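You operate a simulated robot arm through the tools that you are given. There is no shell and no other tool.

You run a simulated robot arm. Do the job below in one go: nothing can be reset, and whatever is moved stays where it is left.

## Task
Put bin one on HOLD; crate its card and both loose stoppers.
Fine: the two stoppers that lie on its heap go into the blue crate, the card into the crate's pocket.

It is judged by the outcome, as a careful person would: the job done as asked, and still so three seconds after it is handed in. It fails if anything else is knocked over, pushed out of place, dropped, spilled or broken. A push-on lid holds only when it is set on centred and level and pressed home; a screw cap is set on level and turned clockwise until tight.

## Robot
A 6-joint arm with a two-finger gripper, fixed in place. Base frame: the origin is on the floor under the middle of its stand, x ahead of it, y to its left, z up; the work surface is at about z = 0.785. Readings come in m, degrees, newtons and seconds.
It reaches about 1.637 m from its shoulder. Its first joint turns from -166.0 to 166.0 degrees. Payload 3.43 kg.
Tool frame: the origin (TCP) lies between the finger pads and is the grasp point; the fingertips stand 0.02 m ahead of it; z points along the fingers, y is the line along which they close. The gripper opens to 0.19 m; its body begins 0.248 m behind the TCP.
Orientation is that of the tool frame in the base frame, as a unit quaternion [w, x, y, z]. With the fingers straight down and closing along the base's y, the tool's x points along the base's -x, its y along +y and its z along -z.

## Interface
- The arm moves only by the tool send_rows. Its argument "deltas" is a list of rows, each a list of 7 numbers: the shift along the tool's x, y, z in m, then the turn, a rotation vector about the tool's x, y, z in degrees, then the finger opening in m, from 0 to 0.19. In form: [[tx, ty, tz, wx, wy, wz, claw], ...]. A call has 1 to 20 rows; each row is the pose to reach, as a shift and turn from the pose commanded when the call began, along the tool's axes at that moment. A row lasts 0.2 s, in which the tool goes at most 0.05 m and 8.6 degrees; a call with a longer step from one row to the next is refused whole, and so is a gripper value outside its range. Where a pose cannot be reached the arm comes as near as it can. A force on the tool above 60 N (or 10 N above the force at the start of the call, whichever is more), or a blocked arm, ends the call early, and 0.2 s more pass. Each finger travels about 0.045 m/s and halts on what it meets, pressing with about 31 N; the grip force reading is that of the motor and also rises with nothing between the fingers. The clock runs only during rows and for 0.2 s after the last one: add rows that repeat a pose to give the fingers time. It gives the time, the measured TCP pose, the force on the tool (base axes), the opening and the grip force at its end, in the units of the frame above (readings bear some noise), with the torque about the TCP (base axes, N m) and any sound that the robot's microphone picked up.
- Cameras (640 x 400 px; columns grow to the right, rows downward): "scene" is fixed at [0.3995, -0.5006, 1.3917]; the picture's right is [0.79, -0.61, 0.00], its down [-0.35, -0.45, -0.82] and it looks along [0.50, 0.65, -0.57] (base axes); focal length 296 px, centre (320, 200). "wrist" rides on the gripper at [0.07, -0.008, -0.288] in the tool frame; the picture's right is [0.12, 0.99, 0.00], its down [-0.96, 0.12, -0.25] and it looks along [-0.25, 0.03, 0.97] (tool axes); focal length 261 px, centre (320, 200). There is no depth. A picture from a camera that has moved, and an enlarged one, comes with that camera's place and axes in the base frame and with its lens.
- snapshot(camera): a new picture of that camera. No time passes.
- move_column(by): slides the trunk up (or, below 0, down) by that many m; the arm rides with it, the base frame stays. It gives what a move gives, with no picture.
- close_up(camera, box): a new picture of the part [left, top, right, bottom] of that camera's present view, enlarged. No time passes.
- job_done(): hands the job in; it is judged then, once.

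Nothing tells you positions but the pictures and the camera data. Unless the task says otherwise, let go and move clear before handing in.

The tools are called after ">>>" by a JSON object that holds its "name" and its "arguments". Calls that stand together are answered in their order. send_rows: Moves the arm, as the interface text tells. Its arguments: {"type":"object","properties":{"deltas":{"type":"array"}},"required":["deltas"]} The other tools are called the same way: move_column (by) moves the trunk up or down; snapshot (camera) takes a picture; close_up (camera, box) takes an enlarged picture of a part of a camera's view; job_done () hands the job in.

At the start:

```text
time_s: 0.0
tcp_pos: [0.708, 0.1324, 1.2199]
ee_rot: [0.0, 0.0, 1.0, 0.0]
force: [0.5, 0.2, -0.6]
moment: [0.0, 0.0, -0.01]
width: 0.1899
grip_force: 0.0
trunk travel left (down, up): [-0.175, 0.065]
```

scene: 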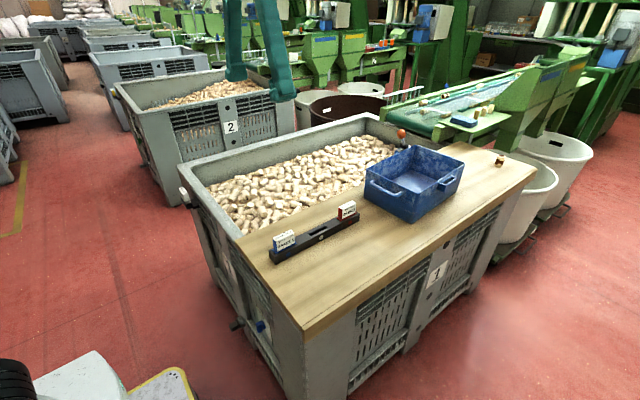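
wrist: 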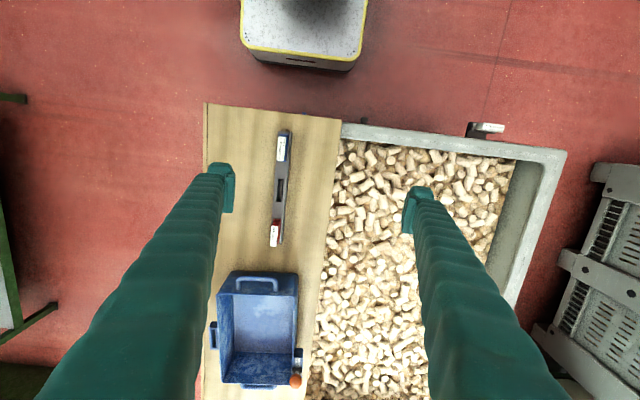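

I see bin one with a board across it holding a black rack with two cards and a blue crate, with a heap of stoppers beside it. I'll take close-ups to read the cards and find the loose stoppers, the pocket and any HOLD device.

>>> {"name": "close_up", "arguments": {"camera": "scene", "box": [240, 180, 400, 280]}}

>>> {"name": "close_up", "arguments": {"camera": "scene", "box": [340, 110, 540, 235]}}

>>> {"name": "close_up", "arguments": {"camera": "scene", "box": [180, 130, 340, 230]}}

>>> {"name": "close_up", "arguments": {"camera": "scene", "box": [180, 200, 480, 400]}}

>>> {"name": "close_up", "arguments": {"camera": "wrist", "box": [200, 100, 360, 200]}}

>>> {"name": "close_up", "arguments": {"camera": "wrist", "box": [190, 180, 350, 280]}}

>>> {"name": "close_up", "arguments": {"camera": "wrist", "box": [180, 260, 404, 400]}}

>>> {"name": "close_up", "arguments": {"camera": "wrist", "box": [310, 110, 534, 250]}}

```text
4.00 times, centred on (320, 230) of scene
camera zoom: at [0.3995, -0.5006, 1.3917], right [0.79, -0.61, 0.0], down [-0.35, -0.45, -0.82], along [0.5, 0.65, -0.57], focal length 1183 px, centre (320, 80)
```

zoom: 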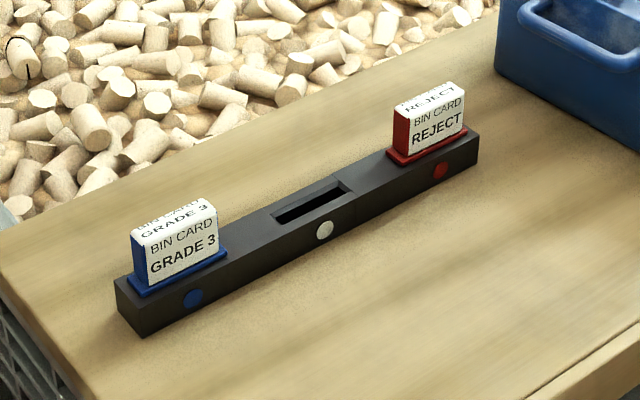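

```text
3.20 times, centred on (440, 172) of scene
camera zoom: at [0.3995, -0.5006, 1.3917], right [0.79, -0.61, 0.0], down [-0.35, -0.45, -0.82], along [0.5, 0.65, -0.57], focal length 947 px, centre (-64, 288)
```

zoom: 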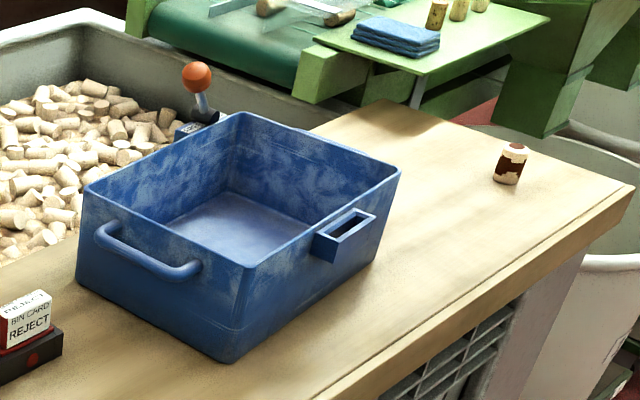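

```text
4.00 times, centred on (260, 180) of scene
camera zoom: at [0.3995, -0.5006, 1.3917], right [0.79, -0.61, 0.0], down [-0.35, -0.45, -0.82], along [0.5, 0.65, -0.57], focal length 1183 px, centre (560, 280)
```

zoom: 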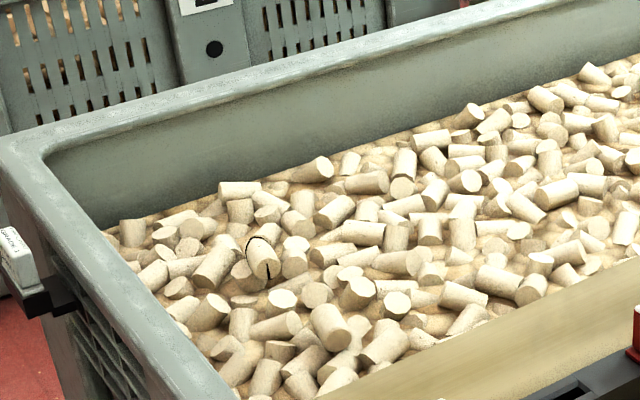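

```text
2.00 times, centred on (330, 300) of scene
camera zoom: at [0.3995, -0.5006, 1.3917], right [0.79, -0.61, 0.0], down [-0.35, -0.45, -0.82], along [0.5, 0.65, -0.57], focal length 592 px, centre (300, 0)
```

zoom: 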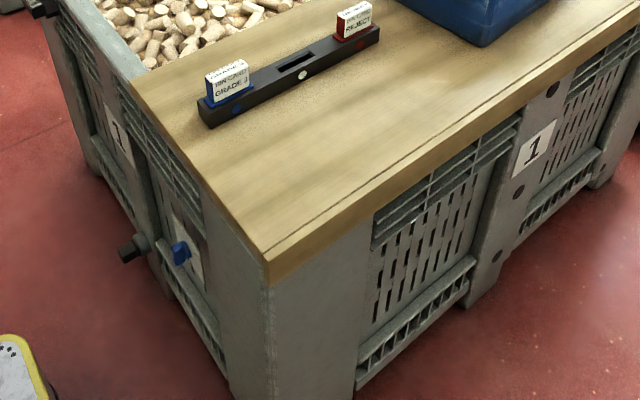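

```text
4.00 times, centred on (280, 150) of wrist
camera zoom: at [0.6372, 0.1253, 1.5049], right [-0.12, 0.99, 0.0], down [0.96, 0.12, 0.25], along [0.25, 0.03, -0.97], focal length 1043 px, centre (480, 400)
```

zoom: 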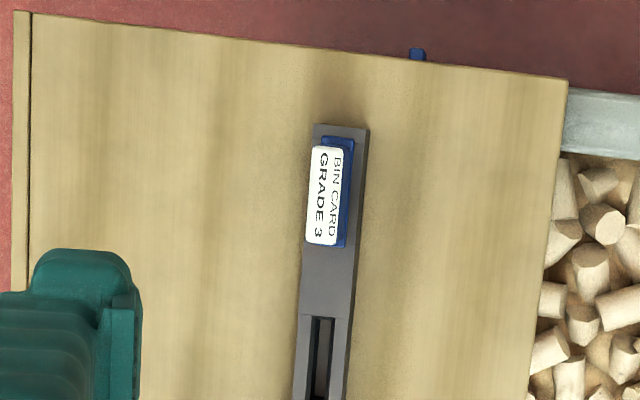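

```text
4.00 times, centred on (270, 230) of wrist
camera zoom: at [0.6372, 0.1253, 1.5049], right [-0.12, 0.99, 0.0], down [0.96, 0.12, 0.25], along [0.25, 0.03, -0.97], focal length 1043 px, centre (520, 80)
```

zoom: 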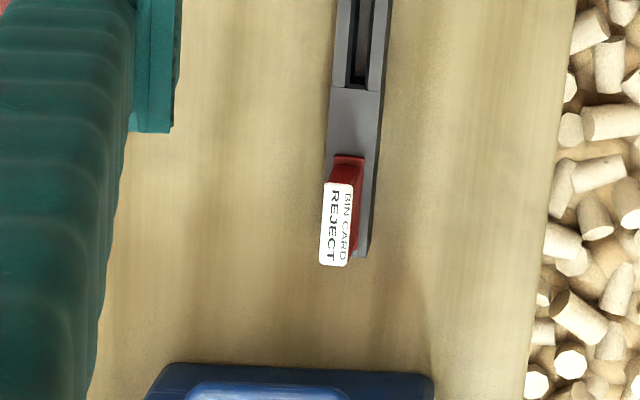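

```text
2.86 times, centred on (292, 330) of wrist
camera zoom: at [0.6372, 0.1253, 1.5049], right [-0.12, 0.99, 0.0], down [0.96, 0.12, 0.25], along [0.25, 0.03, -0.97], focal length 745 px, centre (400, -171)
```

zoom: 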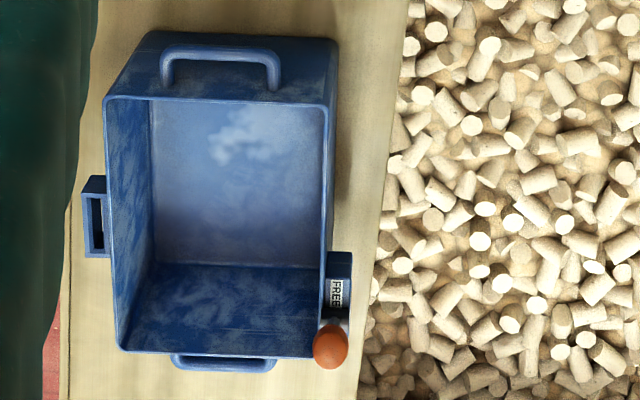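

```text
2.86 times, centred on (422, 180) of wrist
camera zoom: at [0.6372, 0.1253, 1.5049], right [-0.12, 0.99, 0.0], down [0.96, 0.12, 0.25], along [0.25, 0.03, -0.97], focal length 745 px, centre (29, 257)
```

zoom: 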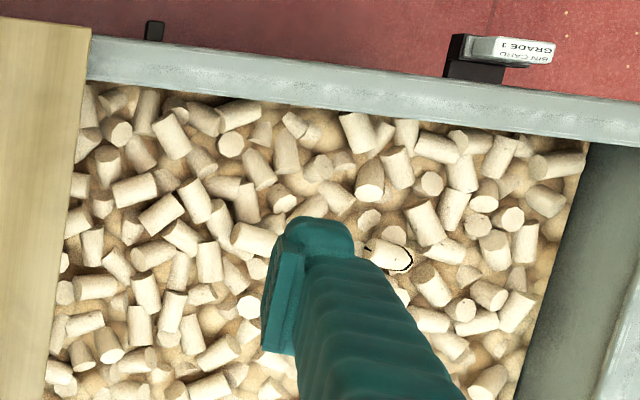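

I see a GRADE 1 card clipped to the rim of bin one, a FREE label with an orange-ball lever by the crate, and a stopper with a black mark on the heap. I'll zoom in on each of them and look for the second loose stopper.

>>> {"name": "close_up", "arguments": {"camera": "scene", "box": [205, 170, 285, 220]}}

>>> {"name": "close_up", "arguments": {"camera": "scene", "box": [270, 150, 350, 200]}}

>>> {"name": "close_up", "arguments": {"camera": "scene", "box": [330, 120, 410, 170]}}

>>> {"name": "close_up", "arguments": {"camera": "scene", "box": [170, 175, 250, 225]}}

>>> {"name": "close_up", "arguments": {"camera": "scene", "box": [220, 300, 300, 350]}}

>>> {"name": "close_up", "arguments": {"camera": "wrist", "box": [440, 110, 540, 172]}}

>>> {"name": "close_up", "arguments": {"camera": "wrist", "box": [320, 240, 440, 315]}}

>>> {"name": "close_up", "arguments": {"camera": "wrist", "box": [300, 320, 428, 400]}}

>>> {"name": "close_up", "arguments": {"camera": "wrist", "box": [320, 140, 440, 215]}}

>>> {"name": "close_up", "arguments": {"camera": "wrist", "box": [420, 200, 540, 275]}}

```text
8.00 times, centred on (245, 195) of scene
camera zoom: at [0.3995, -0.5006, 1.3917], right [0.79, -0.61, 0.0], down [-0.35, -0.45, -0.82], along [0.5, 0.65, -0.57], focal length 2367 px, centre (920, 240)
```

zoom: 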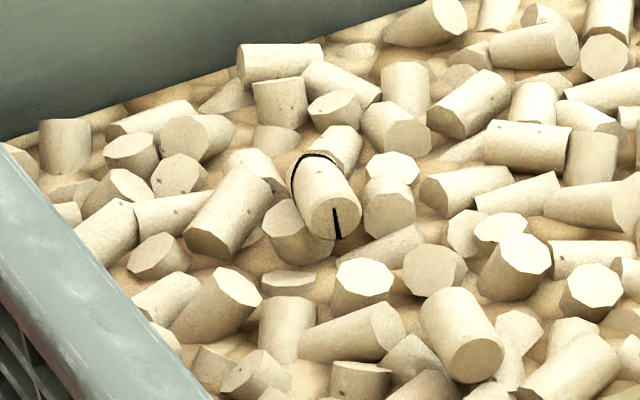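

```text
8.00 times, centred on (310, 175) of scene
camera zoom: at [0.3995, -0.5006, 1.3917], right [0.79, -0.61, 0.0], down [-0.35, -0.45, -0.82], along [0.5, 0.65, -0.57], focal length 2367 px, centre (400, 400)
```

zoom: 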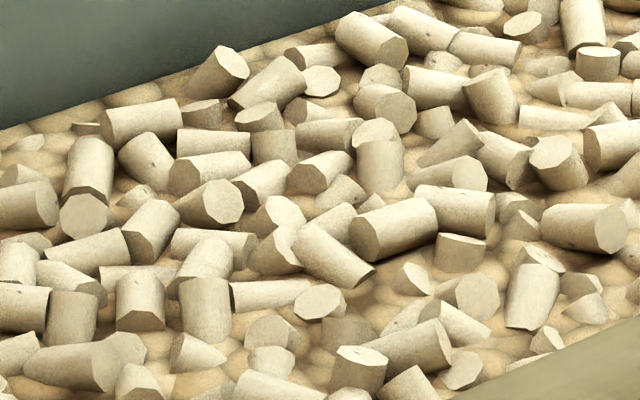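

```text
8.00 times, centred on (370, 145) of scene
camera zoom: at [0.3995, -0.5006, 1.3917], right [0.79, -0.61, 0.0], down [-0.35, -0.45, -0.82], along [0.5, 0.65, -0.57], focal length 2367 px, centre (-80, 640)
```

zoom: 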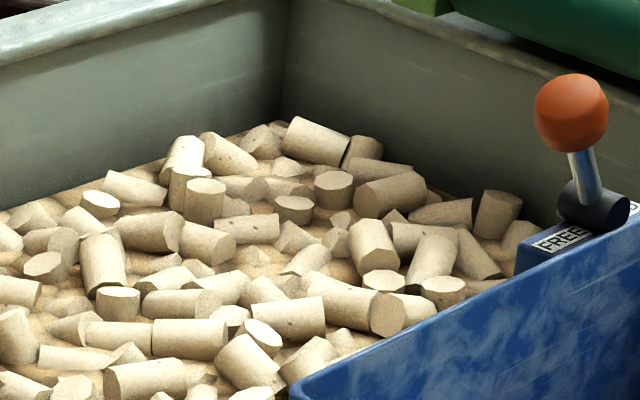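

```text
8.00 times, centred on (210, 200) of scene
camera zoom: at [0.3995, -0.5006, 1.3917], right [0.79, -0.61, 0.0], down [-0.35, -0.45, -0.82], along [0.5, 0.65, -0.57], focal length 2367 px, centre (1200, 200)
```

zoom: 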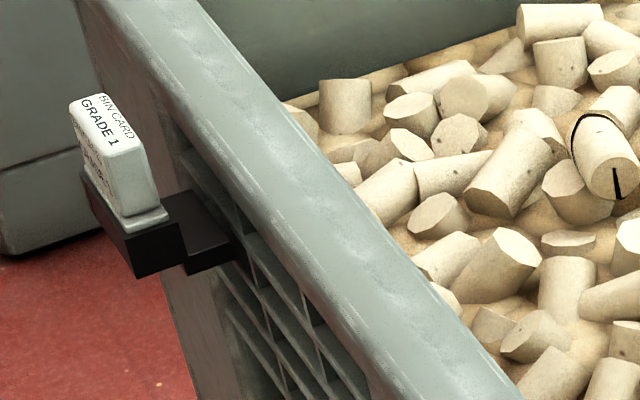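

```text
8.00 times, centred on (260, 325) of scene
camera zoom: at [0.3995, -0.5006, 1.3917], right [0.79, -0.61, 0.0], down [-0.35, -0.45, -0.82], along [0.5, 0.65, -0.57], focal length 2367 px, centre (800, -800)
```

zoom: 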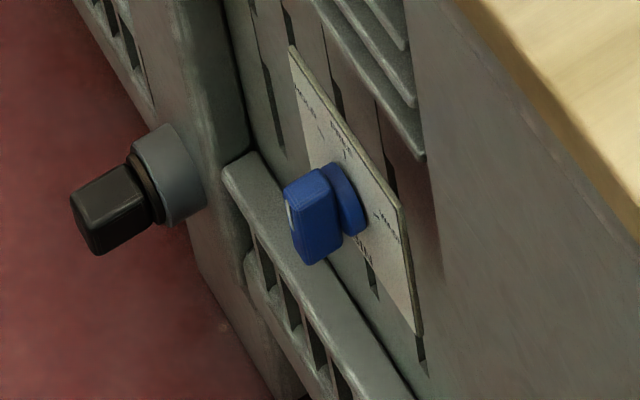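

```text
6.40 times, centred on (490, 141) of wrist
camera zoom: at [0.6372, 0.1253, 1.5049], right [-0.12, 0.99, 0.0], down [0.96, 0.12, 0.25], along [0.25, 0.03, -0.97], focal length 1668 px, centre (-768, 578)
```

zoom: 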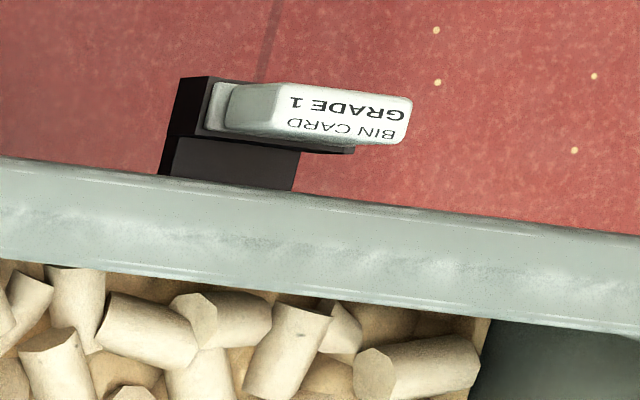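

```text
5.33 times, centred on (380, 278) of wrist
camera zoom: at [0.6372, 0.1253, 1.5049], right [-0.12, 0.99, 0.0], down [0.96, 0.12, 0.25], along [0.25, 0.03, -0.97], focal length 1390 px, centre (0, -213)
```

zoom: 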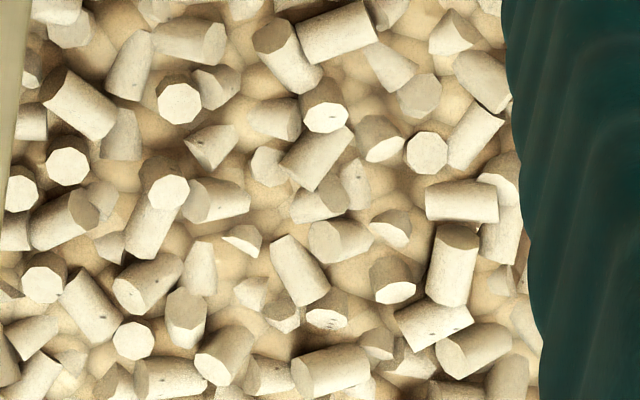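

```text
5.00 times, centred on (364, 360) of wrist
camera zoom: at [0.6372, 0.1253, 1.5049], right [-0.12, 0.99, 0.0], down [0.96, 0.12, 0.25], along [0.25, 0.03, -0.97], focal length 1303 px, centre (100, -600)
```

zoom: 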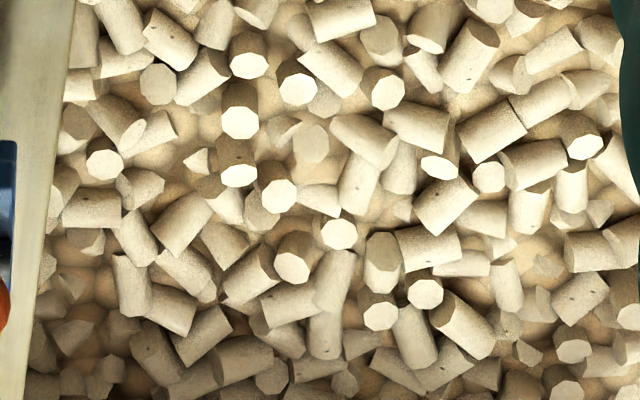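

```text
5.33 times, centred on (380, 178) of wrist
camera zoom: at [0.6372, 0.1253, 1.5049], right [-0.12, 0.99, 0.0], down [0.96, 0.12, 0.25], along [0.25, 0.03, -0.97], focal length 1390 px, centre (0, 320)
```

zoom: 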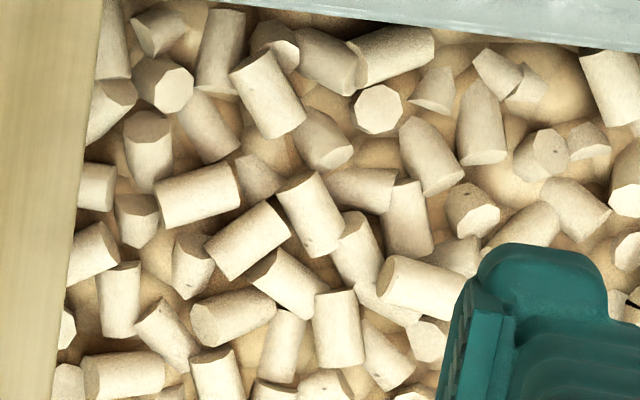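

```text
5.33 times, centred on (480, 238) of wrist
camera zoom: at [0.6372, 0.1253, 1.5049], right [-0.12, 0.99, 0.0], down [0.96, 0.12, 0.25], along [0.25, 0.03, -0.97], focal length 1390 px, centre (-533, 0)
```

zoom: 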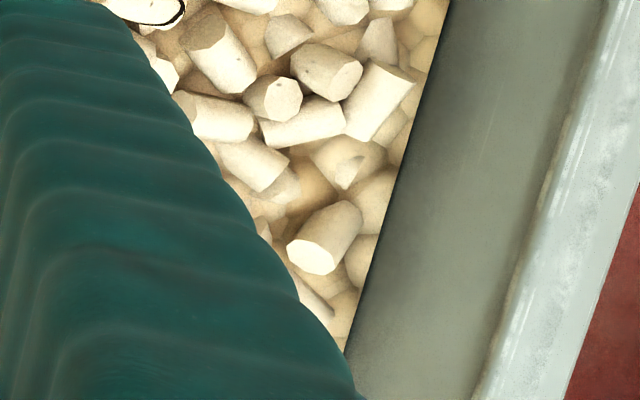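

The front face of bin one has a blue knob with a placard, and another label by the orange lever reads FREE. I'll zoom tighter on both before moving.

>>> {"name": "close_up", "arguments": {"camera": "scene", "box": [250, 302, 282, 346]}}

>>> {"name": "close_up", "arguments": {"camera": "scene", "box": [390, 120, 422, 160]}}

>>> {"name": "close_up", "arguments": {"camera": "wrist", "box": [280, 340, 328, 400]}}

>>> {"name": "close_up", "arguments": {"camera": "scene", "box": [170, 180, 210, 210]}}

>>> {"name": "close_up", "arguments": {"camera": "scene", "box": [430, 165, 470, 195]}}

>>> {"name": "close_up", "arguments": {"camera": "scene", "box": [215, 310, 275, 350]}}

```text
9.09 times, centred on (266, 324) of scene
camera zoom: at [0.3995, -0.5006, 1.3917], right [0.79, -0.61, 0.0], down [-0.35, -0.45, -0.82], along [0.5, 0.65, -0.57], focal length 2690 px, centre (811, -927)
```

zoom: 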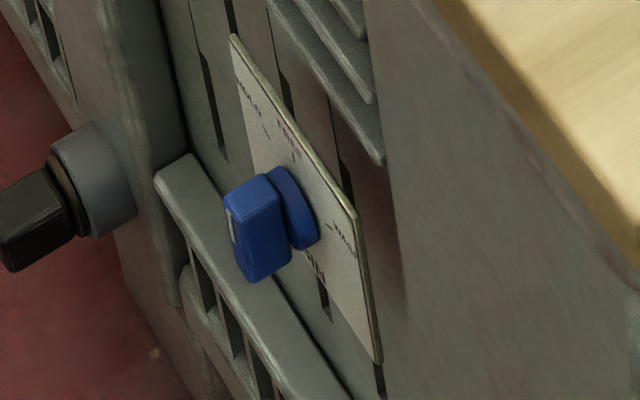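

```text
10.00 times, centred on (406, 140) of scene
camera zoom: at [0.3995, -0.5006, 1.3917], right [0.79, -0.61, 0.0], down [-0.35, -0.45, -0.82], along [0.5, 0.65, -0.57], focal length 2959 px, centre (-540, 800)
```

zoom: 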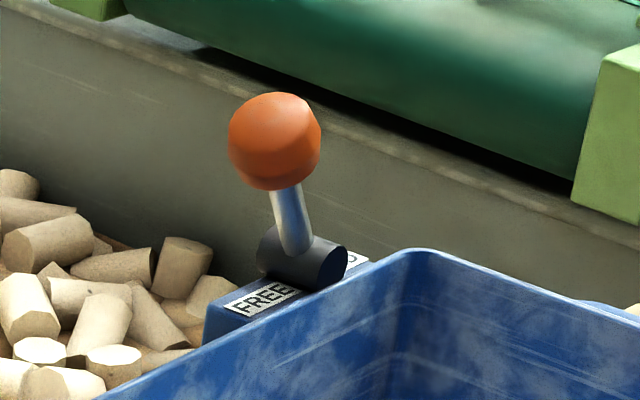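

```text
6.67 times, centred on (304, 370) of wrist
camera zoom: at [0.6372, 0.1253, 1.5049], right [-0.12, 0.99, 0.0], down [0.96, 0.12, 0.25], along [0.25, 0.03, -0.97], focal length 1738 px, centre (427, -933)
```

zoom: 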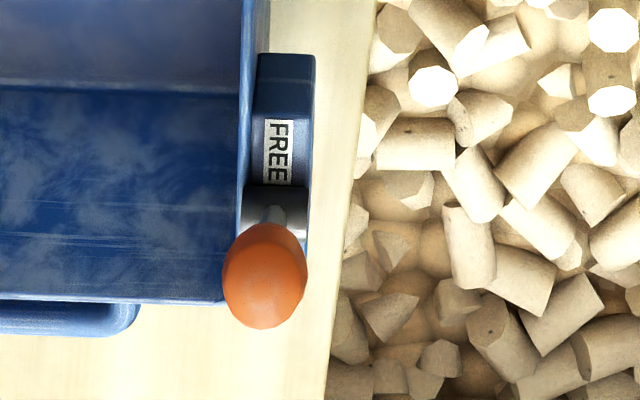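

```text
13.33 times, centred on (190, 195) of scene
camera zoom: at [0.3995, -0.5006, 1.3917], right [0.79, -0.61, 0.0], down [-0.35, -0.45, -0.82], along [0.5, 0.65, -0.57], focal length 3945 px, centre (2053, 267)
```

zoom: 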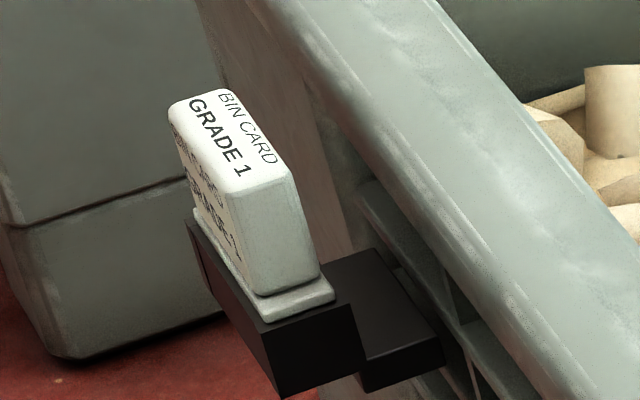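

```text
13.33 times, centred on (450, 180) of scene
camera zoom: at [0.3995, -0.5006, 1.3917], right [0.79, -0.61, 0.0], down [-0.35, -0.45, -0.82], along [0.5, 0.65, -0.57], focal length 3945 px, centre (-1413, 467)
```

zoom: 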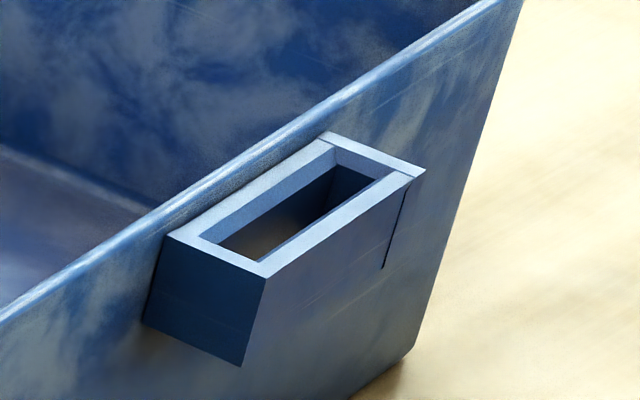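

```text
10.00 times, centred on (245, 330) of scene
camera zoom: at [0.3995, -0.5006, 1.3917], right [0.79, -0.61, 0.0], down [-0.35, -0.45, -0.82], along [0.5, 0.65, -0.57], focal length 2959 px, centre (1070, -1100)
```

zoom: 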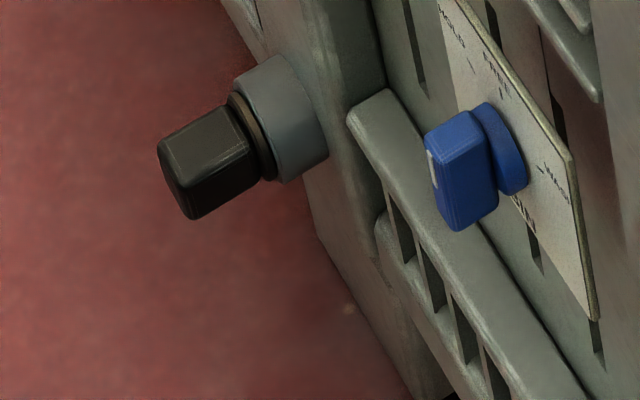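

The lever block carries FREE and another label ending in D, and the knob's placard can't be read from here. I'll move the wrist camera back toward the stand and look down at the front face of the bin.

>>> {"name": "send_rows", "arguments": {"deltas": [[0.03, -0.013, 0.01, 0, 0, 0, 0.19], [0.06, -0.026, 0.02, 0, 0, 0, 0.19], [0.09, -0.039, 0.03, 0, 0, 0, 0.19], [0.12, -0.052, 0.04, 0, 0, 0, 0.19], [0.15, -0.065, 0.05, 0, 0, 0, 0.19], [0.18, -0.078, 0.06, 0, 0, 0, 0.19], [0.21, -0.091, 0.07, 0, 0, 0, 0.19], [0.24, -0.104, 0.08, 0, 0, 0, 0.19], [0.27, -0.117, 0.09, 0, 0, 0, 0.19], [0.29, -0.13, 0.1, 0, 0, 0, 0.19]]}}

>>> {"name": "snapshot", "arguments": {"camera": "wrist"}}

>>> {"name": "snapshot", "arguments": {"camera": "scene"}}

```text
time_s: 2.2
tcp_pos: [0.4158, -0.0023, 1.1178]
ee_rot: [0.0, 0.001, 1.0, 0.001]
force: [0.9, -1.0, 0.1]
moment: [-0.04, 0.05, 0.0]
width: 0.19
grip_force: 0.0
trunk travel left (down, up): [-0.175, 0.065]
```

```text
taken
camera wrist: at [0.3454, -0.0087, 1.4047], right [-0.12, 0.99, 0.0], down [0.96, 0.12, 0.25], along [0.25, 0.03, -0.97], focal length 261 px, centre (320, 200)
```

wrist: 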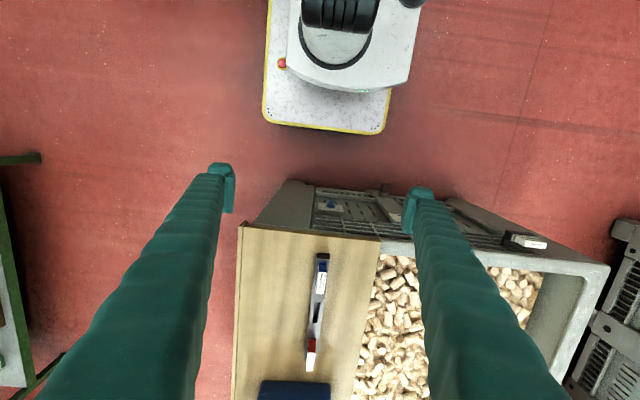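

```text
taken
```

scene: 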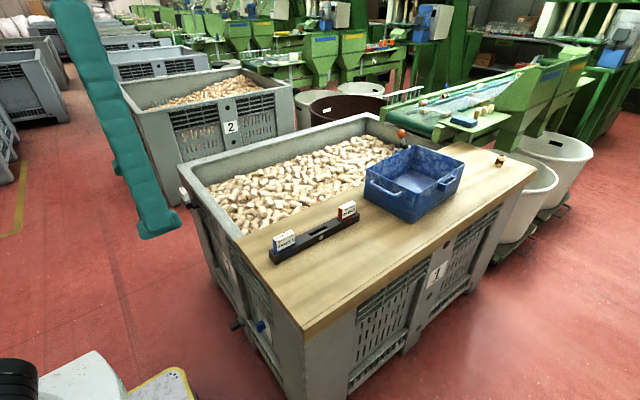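

From here the front face is visible with the placard, the blue knob and a black knob. I'll zoom in.

>>> {"name": "close_up", "arguments": {"camera": "wrist", "box": [300, 185, 364, 225]}}

>>> {"name": "close_up", "arguments": {"camera": "wrist", "box": [360, 170, 440, 220]}}

>>> {"name": "close_up", "arguments": {"camera": "wrist", "box": [490, 220, 570, 270]}}

```text
10.00 times, centred on (332, 205) of wrist
camera zoom: at [0.3454, -0.0087, 1.4047], right [-0.12, 0.99, 0.0], down [0.96, 0.12, 0.25], along [0.25, 0.03, -0.97], focal length 2606 px, centre (200, 150)
```

zoom: 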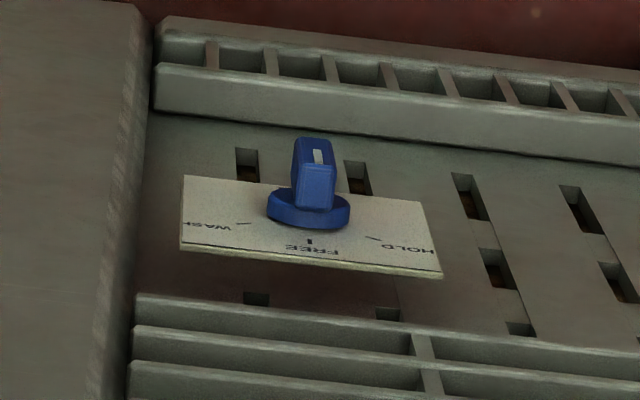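

```text
8.00 times, centred on (400, 195) of wrist
camera zoom: at [0.3454, -0.0087, 1.4047], right [-0.12, 0.99, 0.0], down [0.96, 0.12, 0.25], along [0.25, 0.03, -0.97], focal length 2085 px, centre (-320, 240)
```

zoom: 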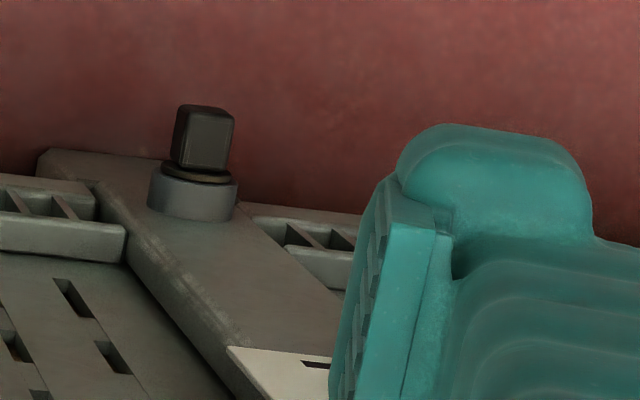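

```text
8.00 times, centred on (530, 245) of wrist
camera zoom: at [0.3454, -0.0087, 1.4047], right [-0.12, 0.99, 0.0], down [0.96, 0.12, 0.25], along [0.25, 0.03, -0.97], focal length 2085 px, centre (-1360, -160)
```

zoom: 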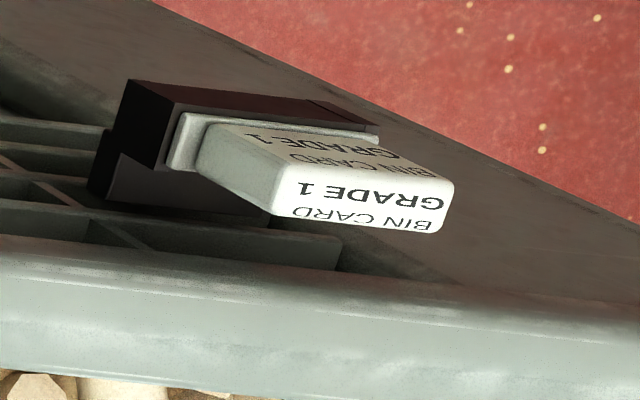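

The placard reads WASH, FREE and HOLD around the blue selector, which now points up at FREE, and HOLD lies on the +y side. Next I'll look at the lever by the crate and search the heap for the second loose stopper.

>>> {"name": "send_rows", "arguments": {"deltas": [[-0.0375, 0.019, -0.008, 0, 0, 0, 0.19], [-0.075, 0.0375, -0.016, 0, 0, 0, 0.19], [-0.1125, 0.056, -0.024, 0, 0, 0, 0.19], [-0.15, 0.075, -0.032, 0, 0, 0, 0.19], [-0.1875, 0.094, -0.04, 0, 0, 0, 0.19], [-0.225, 0.1125, -0.049, 0, 0, 0, 0.19], [-0.2625, 0.131, -0.057, 0, 0, 0, 0.19], [-0.3, 0.15, -0.065, 0, 0, 0, 0.19], [-0.3375, 0.169, -0.073, 0, 0, 0, 0.19], [-0.375, 0.1875, -0.081, 0, 0, 0, 0.19], [-0.4125, 0.206, -0.089, 0, 0, 0, 0.19], [-0.45, 0.225, -0.097, 0, 0, 0, 0.19], [-0.4875, 0.244, -0.105, 0, 0, 0, 0.19], [-0.525, 0.2625, -0.114, 0, 0, 0, 0.19], [-0.5625, 0.281, -0.122, 0, 0, 0, 0.19], [-0.6, 0.3, -0.13, 0, 0, 0, 0.19]]}}

>>> {"name": "snapshot", "arguments": {"camera": "wrist"}}

>>> {"name": "snapshot", "arguments": {"camera": "scene"}}

```text
time_s: 5.6
tcp_pos: [0.9394, 0.2759, 1.1778]
ee_rot: [0.009, -0.001, 1.0, 0.003]
force: [-0.1, -0.3, 0.2]
moment: [0.08, -0.15, 0.02]
width: 0.1901
grip_force: 0.0
out of reach, approached as far as the arm can: row 13, 14, 15, 16
trunk travel left (down, up): [-0.175, 0.065]
```

```text
taken
camera wrist: at [0.8651, 0.2669, 1.4638], right [-0.12, 0.99, 0.0], down [0.96, 0.11, 0.26], along [0.26, 0.03, -0.96], focal length 261 px, centre (320, 200)
```

wrist: 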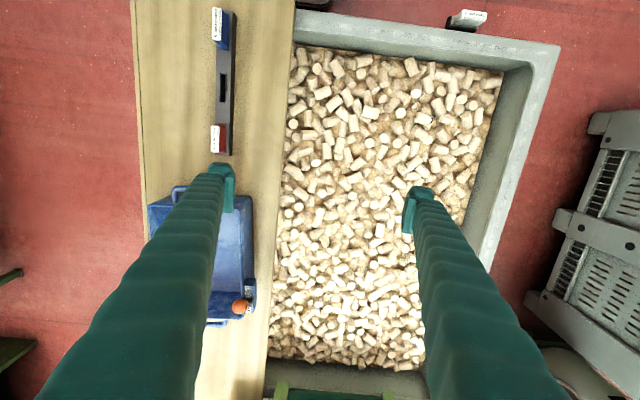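

```text
taken
```

scene: 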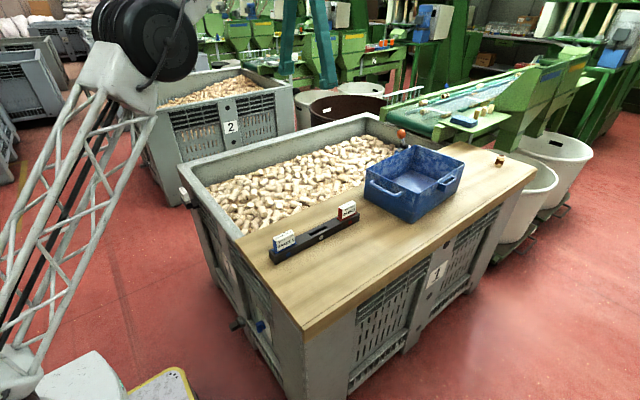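

The heap is now fully in view, and the reach at this height ends near x = 0.94. I'll scan the heap and the lever in close-up.

>>> {"name": "close_up", "arguments": {"camera": "wrist", "box": [280, 35, 392, 105]}}

>>> {"name": "close_up", "arguments": {"camera": "wrist", "box": [390, 50, 502, 120]}}

>>> {"name": "close_up", "arguments": {"camera": "wrist", "box": [280, 105, 392, 175]}}

>>> {"name": "close_up", "arguments": {"camera": "wrist", "box": [385, 115, 497, 185]}}

>>> {"name": "close_up", "arguments": {"camera": "wrist", "box": [270, 175, 382, 245]}}

>>> {"name": "close_up", "arguments": {"camera": "wrist", "box": [370, 180, 482, 250]}}

>>> {"name": "close_up", "arguments": {"camera": "wrist", "box": [260, 240, 372, 310]}}

>>> {"name": "close_up", "arguments": {"camera": "wrist", "box": [350, 240, 462, 310]}}

>>> {"name": "close_up", "arguments": {"camera": "wrist", "box": [260, 305, 372, 375]}}

>>> {"name": "close_up", "arguments": {"camera": "wrist", "box": [340, 305, 452, 375]}}

>>> {"name": "close_up", "arguments": {"camera": "wrist", "box": [190, 270, 270, 330]}}

```text
5.71 times, centred on (336, 70) of wrist
camera zoom: at [0.8651, 0.2669, 1.4638], right [-0.12, 0.99, 0.0], down [0.96, 0.11, 0.26], along [0.26, 0.03, -0.96], focal length 1489 px, centre (229, 943)
```

zoom: 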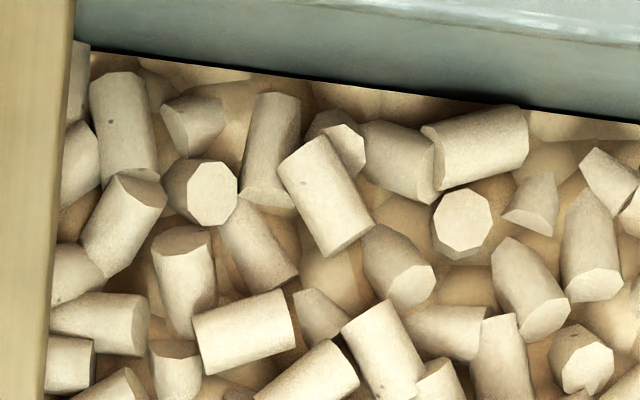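

```text
5.71 times, centred on (446, 85) of wrist
camera zoom: at [0.8651, 0.2669, 1.4638], right [-0.12, 0.99, 0.0], down [0.96, 0.11, 0.26], along [0.26, 0.03, -0.96], focal length 1489 px, centre (-400, 857)
```

zoom: 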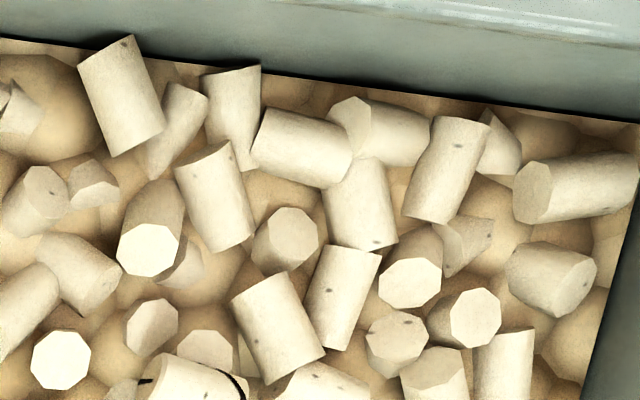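

```text
5.71 times, centred on (336, 140) of wrist
camera zoom: at [0.8651, 0.2669, 1.4638], right [-0.12, 0.99, 0.0], down [0.96, 0.11, 0.26], along [0.26, 0.03, -0.96], focal length 1489 px, centre (229, 543)
```

zoom: 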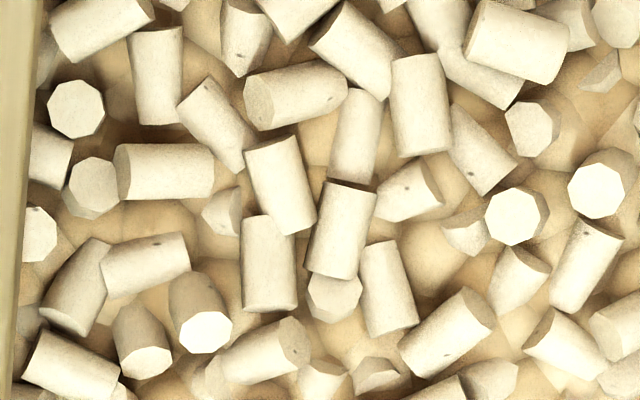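

```text
5.71 times, centred on (441, 150) of wrist
camera zoom: at [0.8651, 0.2669, 1.4638], right [-0.12, 0.99, 0.0], down [0.96, 0.11, 0.26], along [0.26, 0.03, -0.96], focal length 1489 px, centre (-371, 486)
```

zoom: 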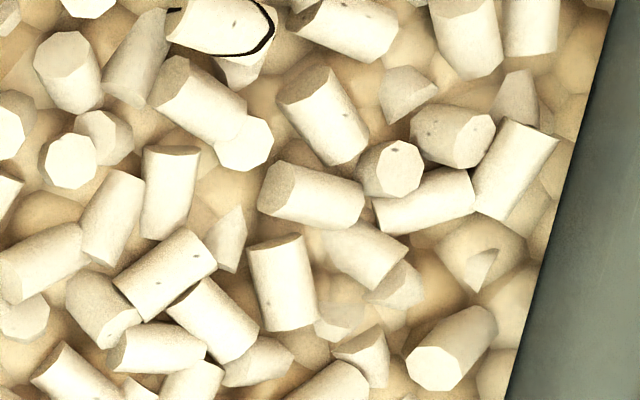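

```text
5.71 times, centred on (326, 210) of wrist
camera zoom: at [0.8651, 0.2669, 1.4638], right [-0.12, 0.99, 0.0], down [0.96, 0.11, 0.26], along [0.26, 0.03, -0.96], focal length 1489 px, centre (286, 143)
```

zoom: 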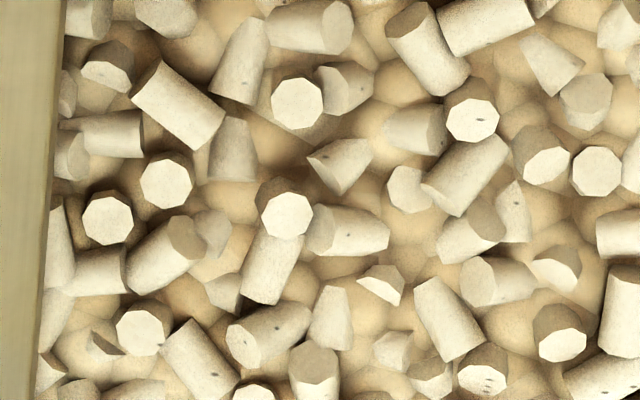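

```text
5.71 times, centred on (426, 215) of wrist
camera zoom: at [0.8651, 0.2669, 1.4638], right [-0.12, 0.99, 0.0], down [0.96, 0.11, 0.26], along [0.26, 0.03, -0.96], focal length 1489 px, centre (-286, 114)
```

zoom: 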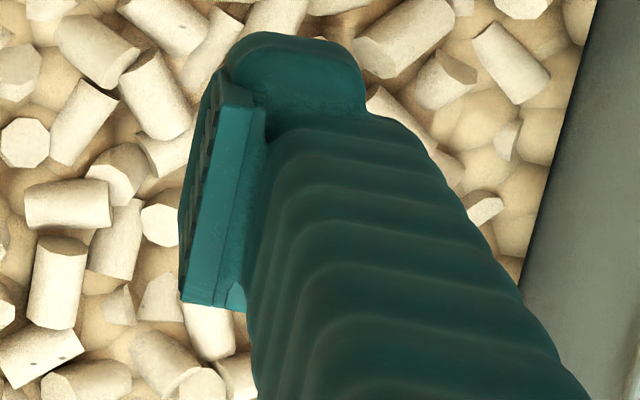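

```text
5.71 times, centred on (316, 275) of wrist
camera zoom: at [0.8651, 0.2669, 1.4638], right [-0.12, 0.99, 0.0], down [0.96, 0.11, 0.26], along [0.26, 0.03, -0.96], focal length 1489 px, centre (343, -229)
```

zoom: 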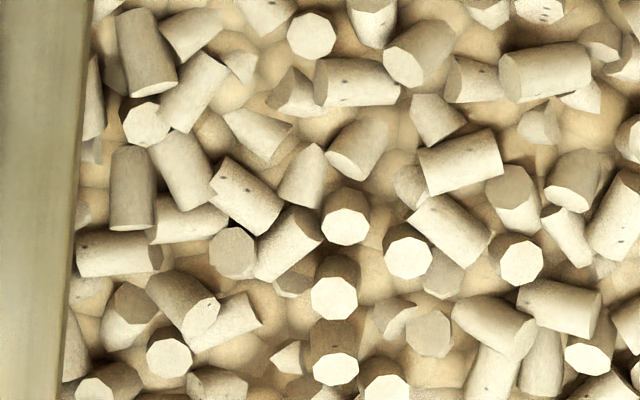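

```text
5.71 times, centred on (406, 275) of wrist
camera zoom: at [0.8651, 0.2669, 1.4638], right [-0.12, 0.99, 0.0], down [0.96, 0.11, 0.26], along [0.26, 0.03, -0.96], focal length 1489 px, centre (-171, -229)
```

zoom: 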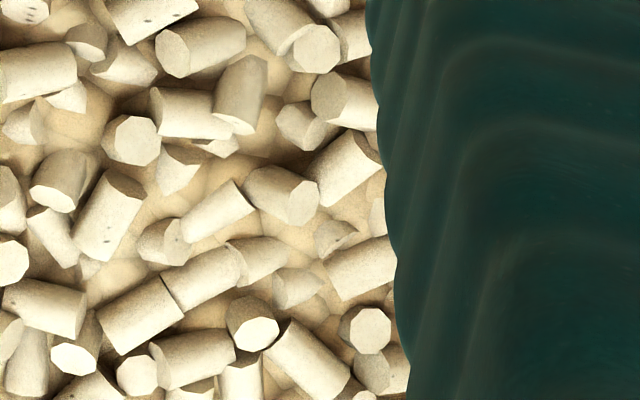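

```text
5.71 times, centred on (316, 340) of wrist
camera zoom: at [0.8651, 0.2669, 1.4638], right [-0.12, 0.99, 0.0], down [0.96, 0.11, 0.26], along [0.26, 0.03, -0.96], focal length 1489 px, centre (343, -600)
```

zoom: 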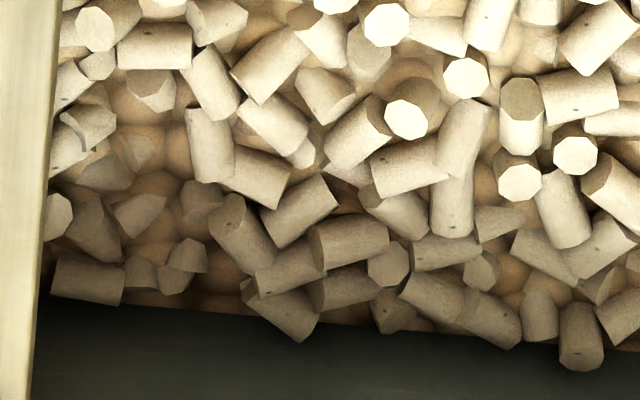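

```text
5.71 times, centred on (396, 340) of wrist
camera zoom: at [0.8651, 0.2669, 1.4638], right [-0.12, 0.99, 0.0], down [0.96, 0.11, 0.26], along [0.26, 0.03, -0.96], focal length 1489 px, centre (-114, -600)
```

zoom: 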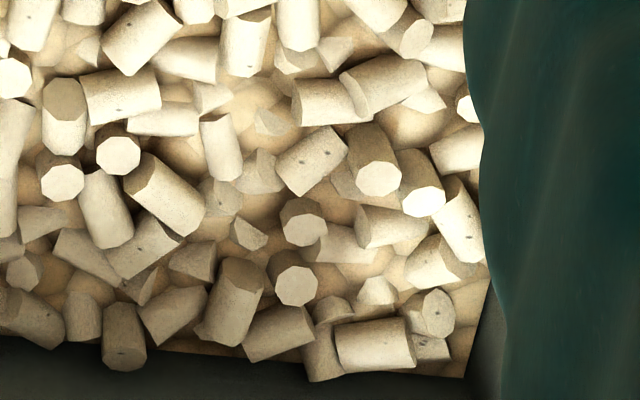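

```text
6.67 times, centred on (230, 300) of wrist
camera zoom: at [0.8651, 0.2669, 1.4638], right [-0.12, 0.99, 0.0], down [0.96, 0.11, 0.26], along [0.26, 0.03, -0.96], focal length 1738 px, centre (920, -467)
```

zoom: 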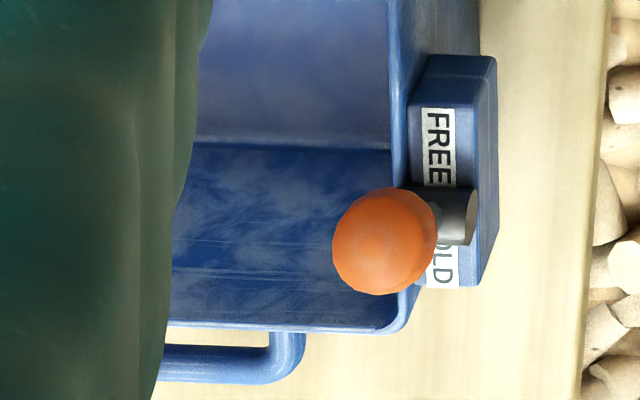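

The crate's own lever also says FREE and HOLD, so that one belongs to the crate, and bin one's selector is the blue knob on its end. One loose stopper has a black ring, and I'll search the areas that were hidden for the other.

>>> {"name": "close_up", "arguments": {"camera": "scene", "box": [290, 135, 346, 170]}}

>>> {"name": "close_up", "arguments": {"camera": "scene", "box": [335, 130, 391, 165]}}

>>> {"name": "close_up", "arguments": {"camera": "scene", "box": [245, 150, 301, 185]}}

>>> {"name": "close_up", "arguments": {"camera": "scene", "box": [245, 180, 301, 215]}}

>>> {"name": "close_up", "arguments": {"camera": "scene", "box": [300, 165, 356, 200]}}

>>> {"name": "close_up", "arguments": {"camera": "scene", "box": [205, 195, 261, 230]}}

```text
11.43 times, centred on (318, 152) of scene
camera zoom: at [0.3995, -0.5006, 1.3917], right [0.79, -0.61, 0.0], down [-0.35, -0.45, -0.82], along [0.5, 0.65, -0.57], focal length 3381 px, centre (343, 743)
```

zoom: 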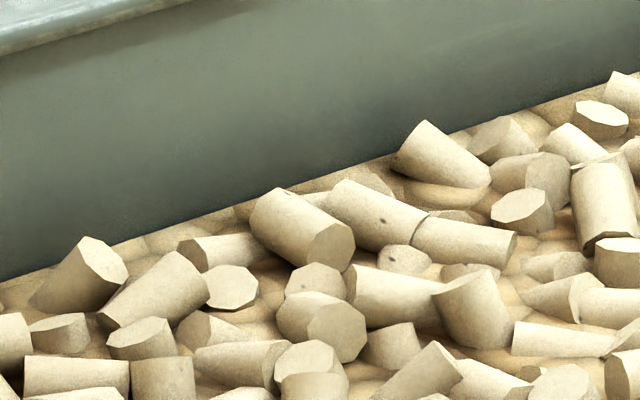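

```text
11.43 times, centred on (363, 148) of scene
camera zoom: at [0.3995, -0.5006, 1.3917], right [0.79, -0.61, 0.0], down [-0.35, -0.45, -0.82], along [0.5, 0.65, -0.57], focal length 3381 px, centre (-171, 800)
```

zoom: 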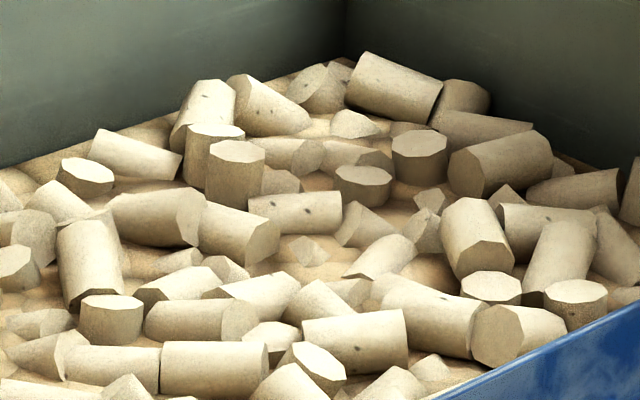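

```text
11.43 times, centred on (273, 168) of scene
camera zoom: at [0.3995, -0.5006, 1.3917], right [0.79, -0.61, 0.0], down [-0.35, -0.45, -0.82], along [0.5, 0.65, -0.57], focal length 3381 px, centre (857, 571)
```

zoom: 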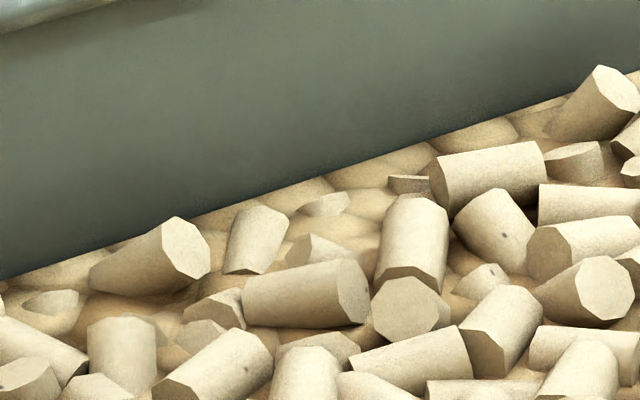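

```text
11.43 times, centred on (273, 198) of scene
camera zoom: at [0.3995, -0.5006, 1.3917], right [0.79, -0.61, 0.0], down [-0.35, -0.45, -0.82], along [0.5, 0.65, -0.57], focal length 3381 px, centre (857, 229)
```

zoom: 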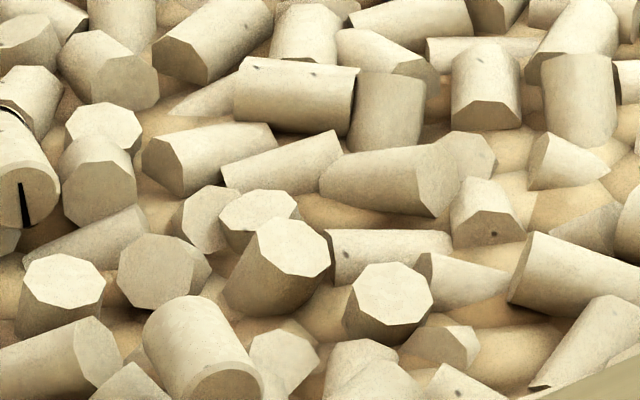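

```text
11.43 times, centred on (328, 182) of scene
camera zoom: at [0.3995, -0.5006, 1.3917], right [0.79, -0.61, 0.0], down [-0.35, -0.45, -0.82], along [0.5, 0.65, -0.57], focal length 3381 px, centre (229, 400)
```

zoom: 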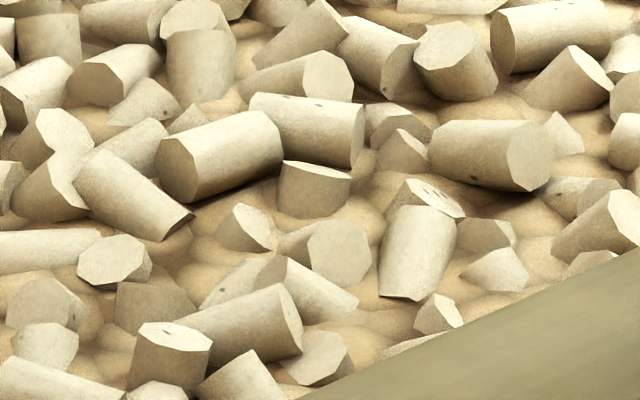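

```text
11.43 times, centred on (233, 212) of scene
camera zoom: at [0.3995, -0.5006, 1.3917], right [0.79, -0.61, 0.0], down [-0.35, -0.45, -0.82], along [0.5, 0.65, -0.57], focal length 3381 px, centre (1314, 57)
```

zoom: 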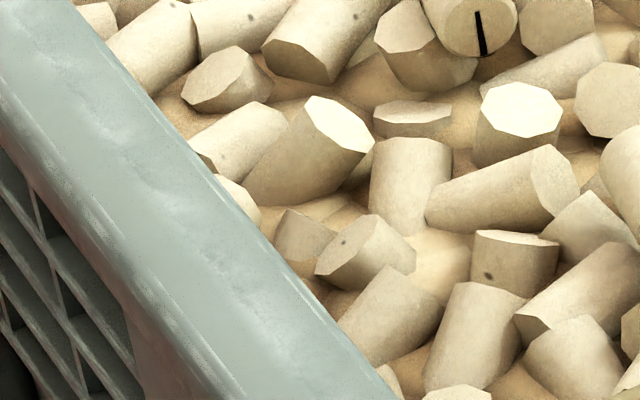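

I think I see both loose stoppers. They are round with chamfered ends, unlike the octagonal heap ones: one with a black ring near (0.80, 0.555) and a plain one near (0.80, 0.40), both at z of about 0.67. I'll check them in close-up.

>>> {"name": "close_up", "arguments": {"camera": "wrist", "box": [352, 97, 384, 127]}}

>>> {"name": "close_up", "arguments": {"camera": "wrist", "box": [405, 102, 445, 132]}}

>>> {"name": "close_up", "arguments": {"camera": "scene", "box": [250, 197, 278, 222]}}

>>> {"name": "close_up", "arguments": {"camera": "scene", "box": [232, 182, 260, 207]}}

```text
13.33 times, centred on (368, 112) of wrist
camera zoom: at [0.8651, 0.2669, 1.4638], right [-0.12, 0.99, 0.0], down [0.96, 0.11, 0.26], along [0.26, 0.03, -0.96], focal length 3475 px, centre (-320, 1373)
```

zoom: 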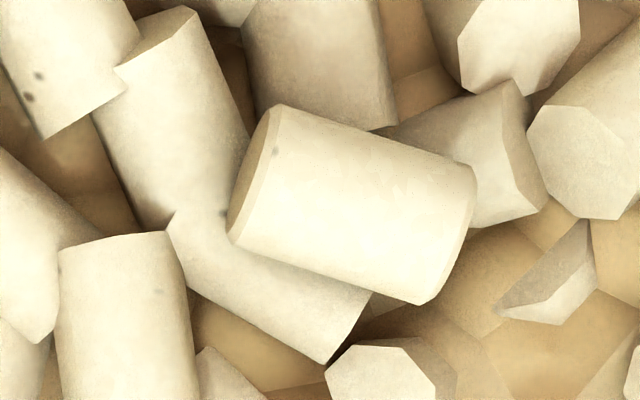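

```text
13.33 times, centred on (425, 117) of wrist
camera zoom: at [0.8651, 0.2669, 1.4638], right [-0.12, 0.99, 0.0], down [0.96, 0.11, 0.26], along [0.26, 0.03, -0.96], focal length 3475 px, centre (-1080, 1307)
```

zoom: 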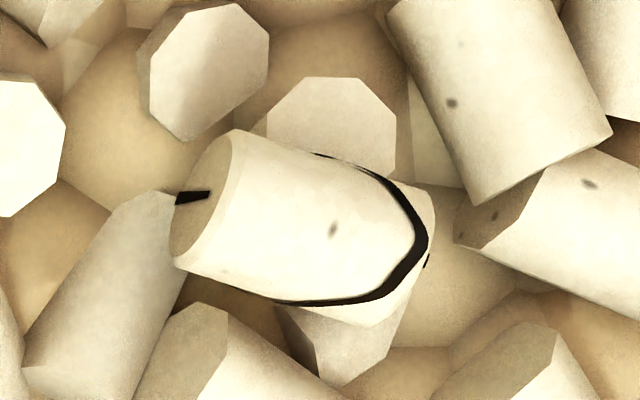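

```text
16.00 times, centred on (264, 210) of scene
camera zoom: at [0.3995, -0.5006, 1.3917], right [0.79, -0.61, 0.0], down [-0.35, -0.45, -0.82], along [0.5, 0.65, -0.57], focal length 4734 px, centre (1216, 48)
```

zoom: 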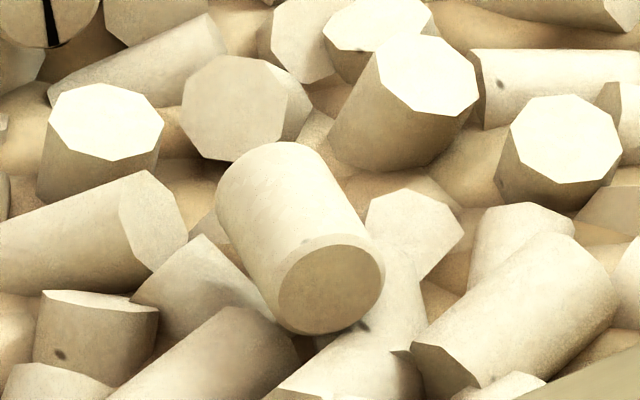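

```text
16.00 times, centred on (246, 194) of scene
camera zoom: at [0.3995, -0.5006, 1.3917], right [0.79, -0.61, 0.0], down [-0.35, -0.45, -0.82], along [0.5, 0.65, -0.57], focal length 4734 px, centre (1504, 288)
```

zoom: 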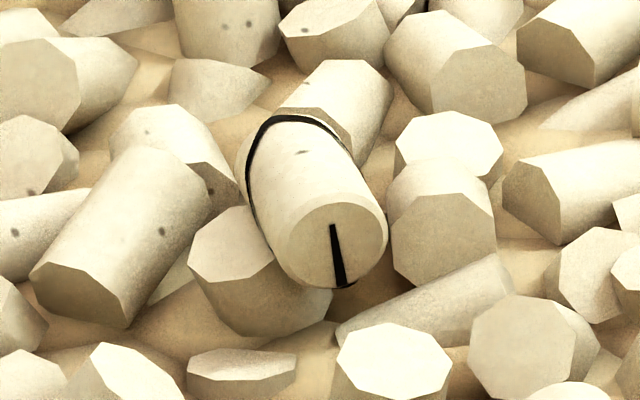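

Both loose stoppers are confirmed, with their axes roughly along y. I'll pull back a little first to settle the commanded pose, because the last target was out of reach.

>>> {"name": "send_rows", "arguments": {"deltas": [[0.03, 0, 0.03, 0, 0, 0, 0.19], [0.06, 0, 0.06, 0, 0, 0, 0.19], [0.09, 0, 0.09, 0, 0, 0, 0.19], [0.12, 0, 0.12, 0, 0, 0, 0.19]]}}

```text
time_s: 6.6
tcp_pos: [0.8172, 0.2758, 1.0575]
ee_rot: [0.0, 0.0, 1.0, 0.0]
force: [0.2, -0.2, -0.7]
moment: [-0.02, 0.12, -0.02]
width: 0.1897
grip_force: 0.0
trunk travel left (down, up): [-0.175, 0.065]
```

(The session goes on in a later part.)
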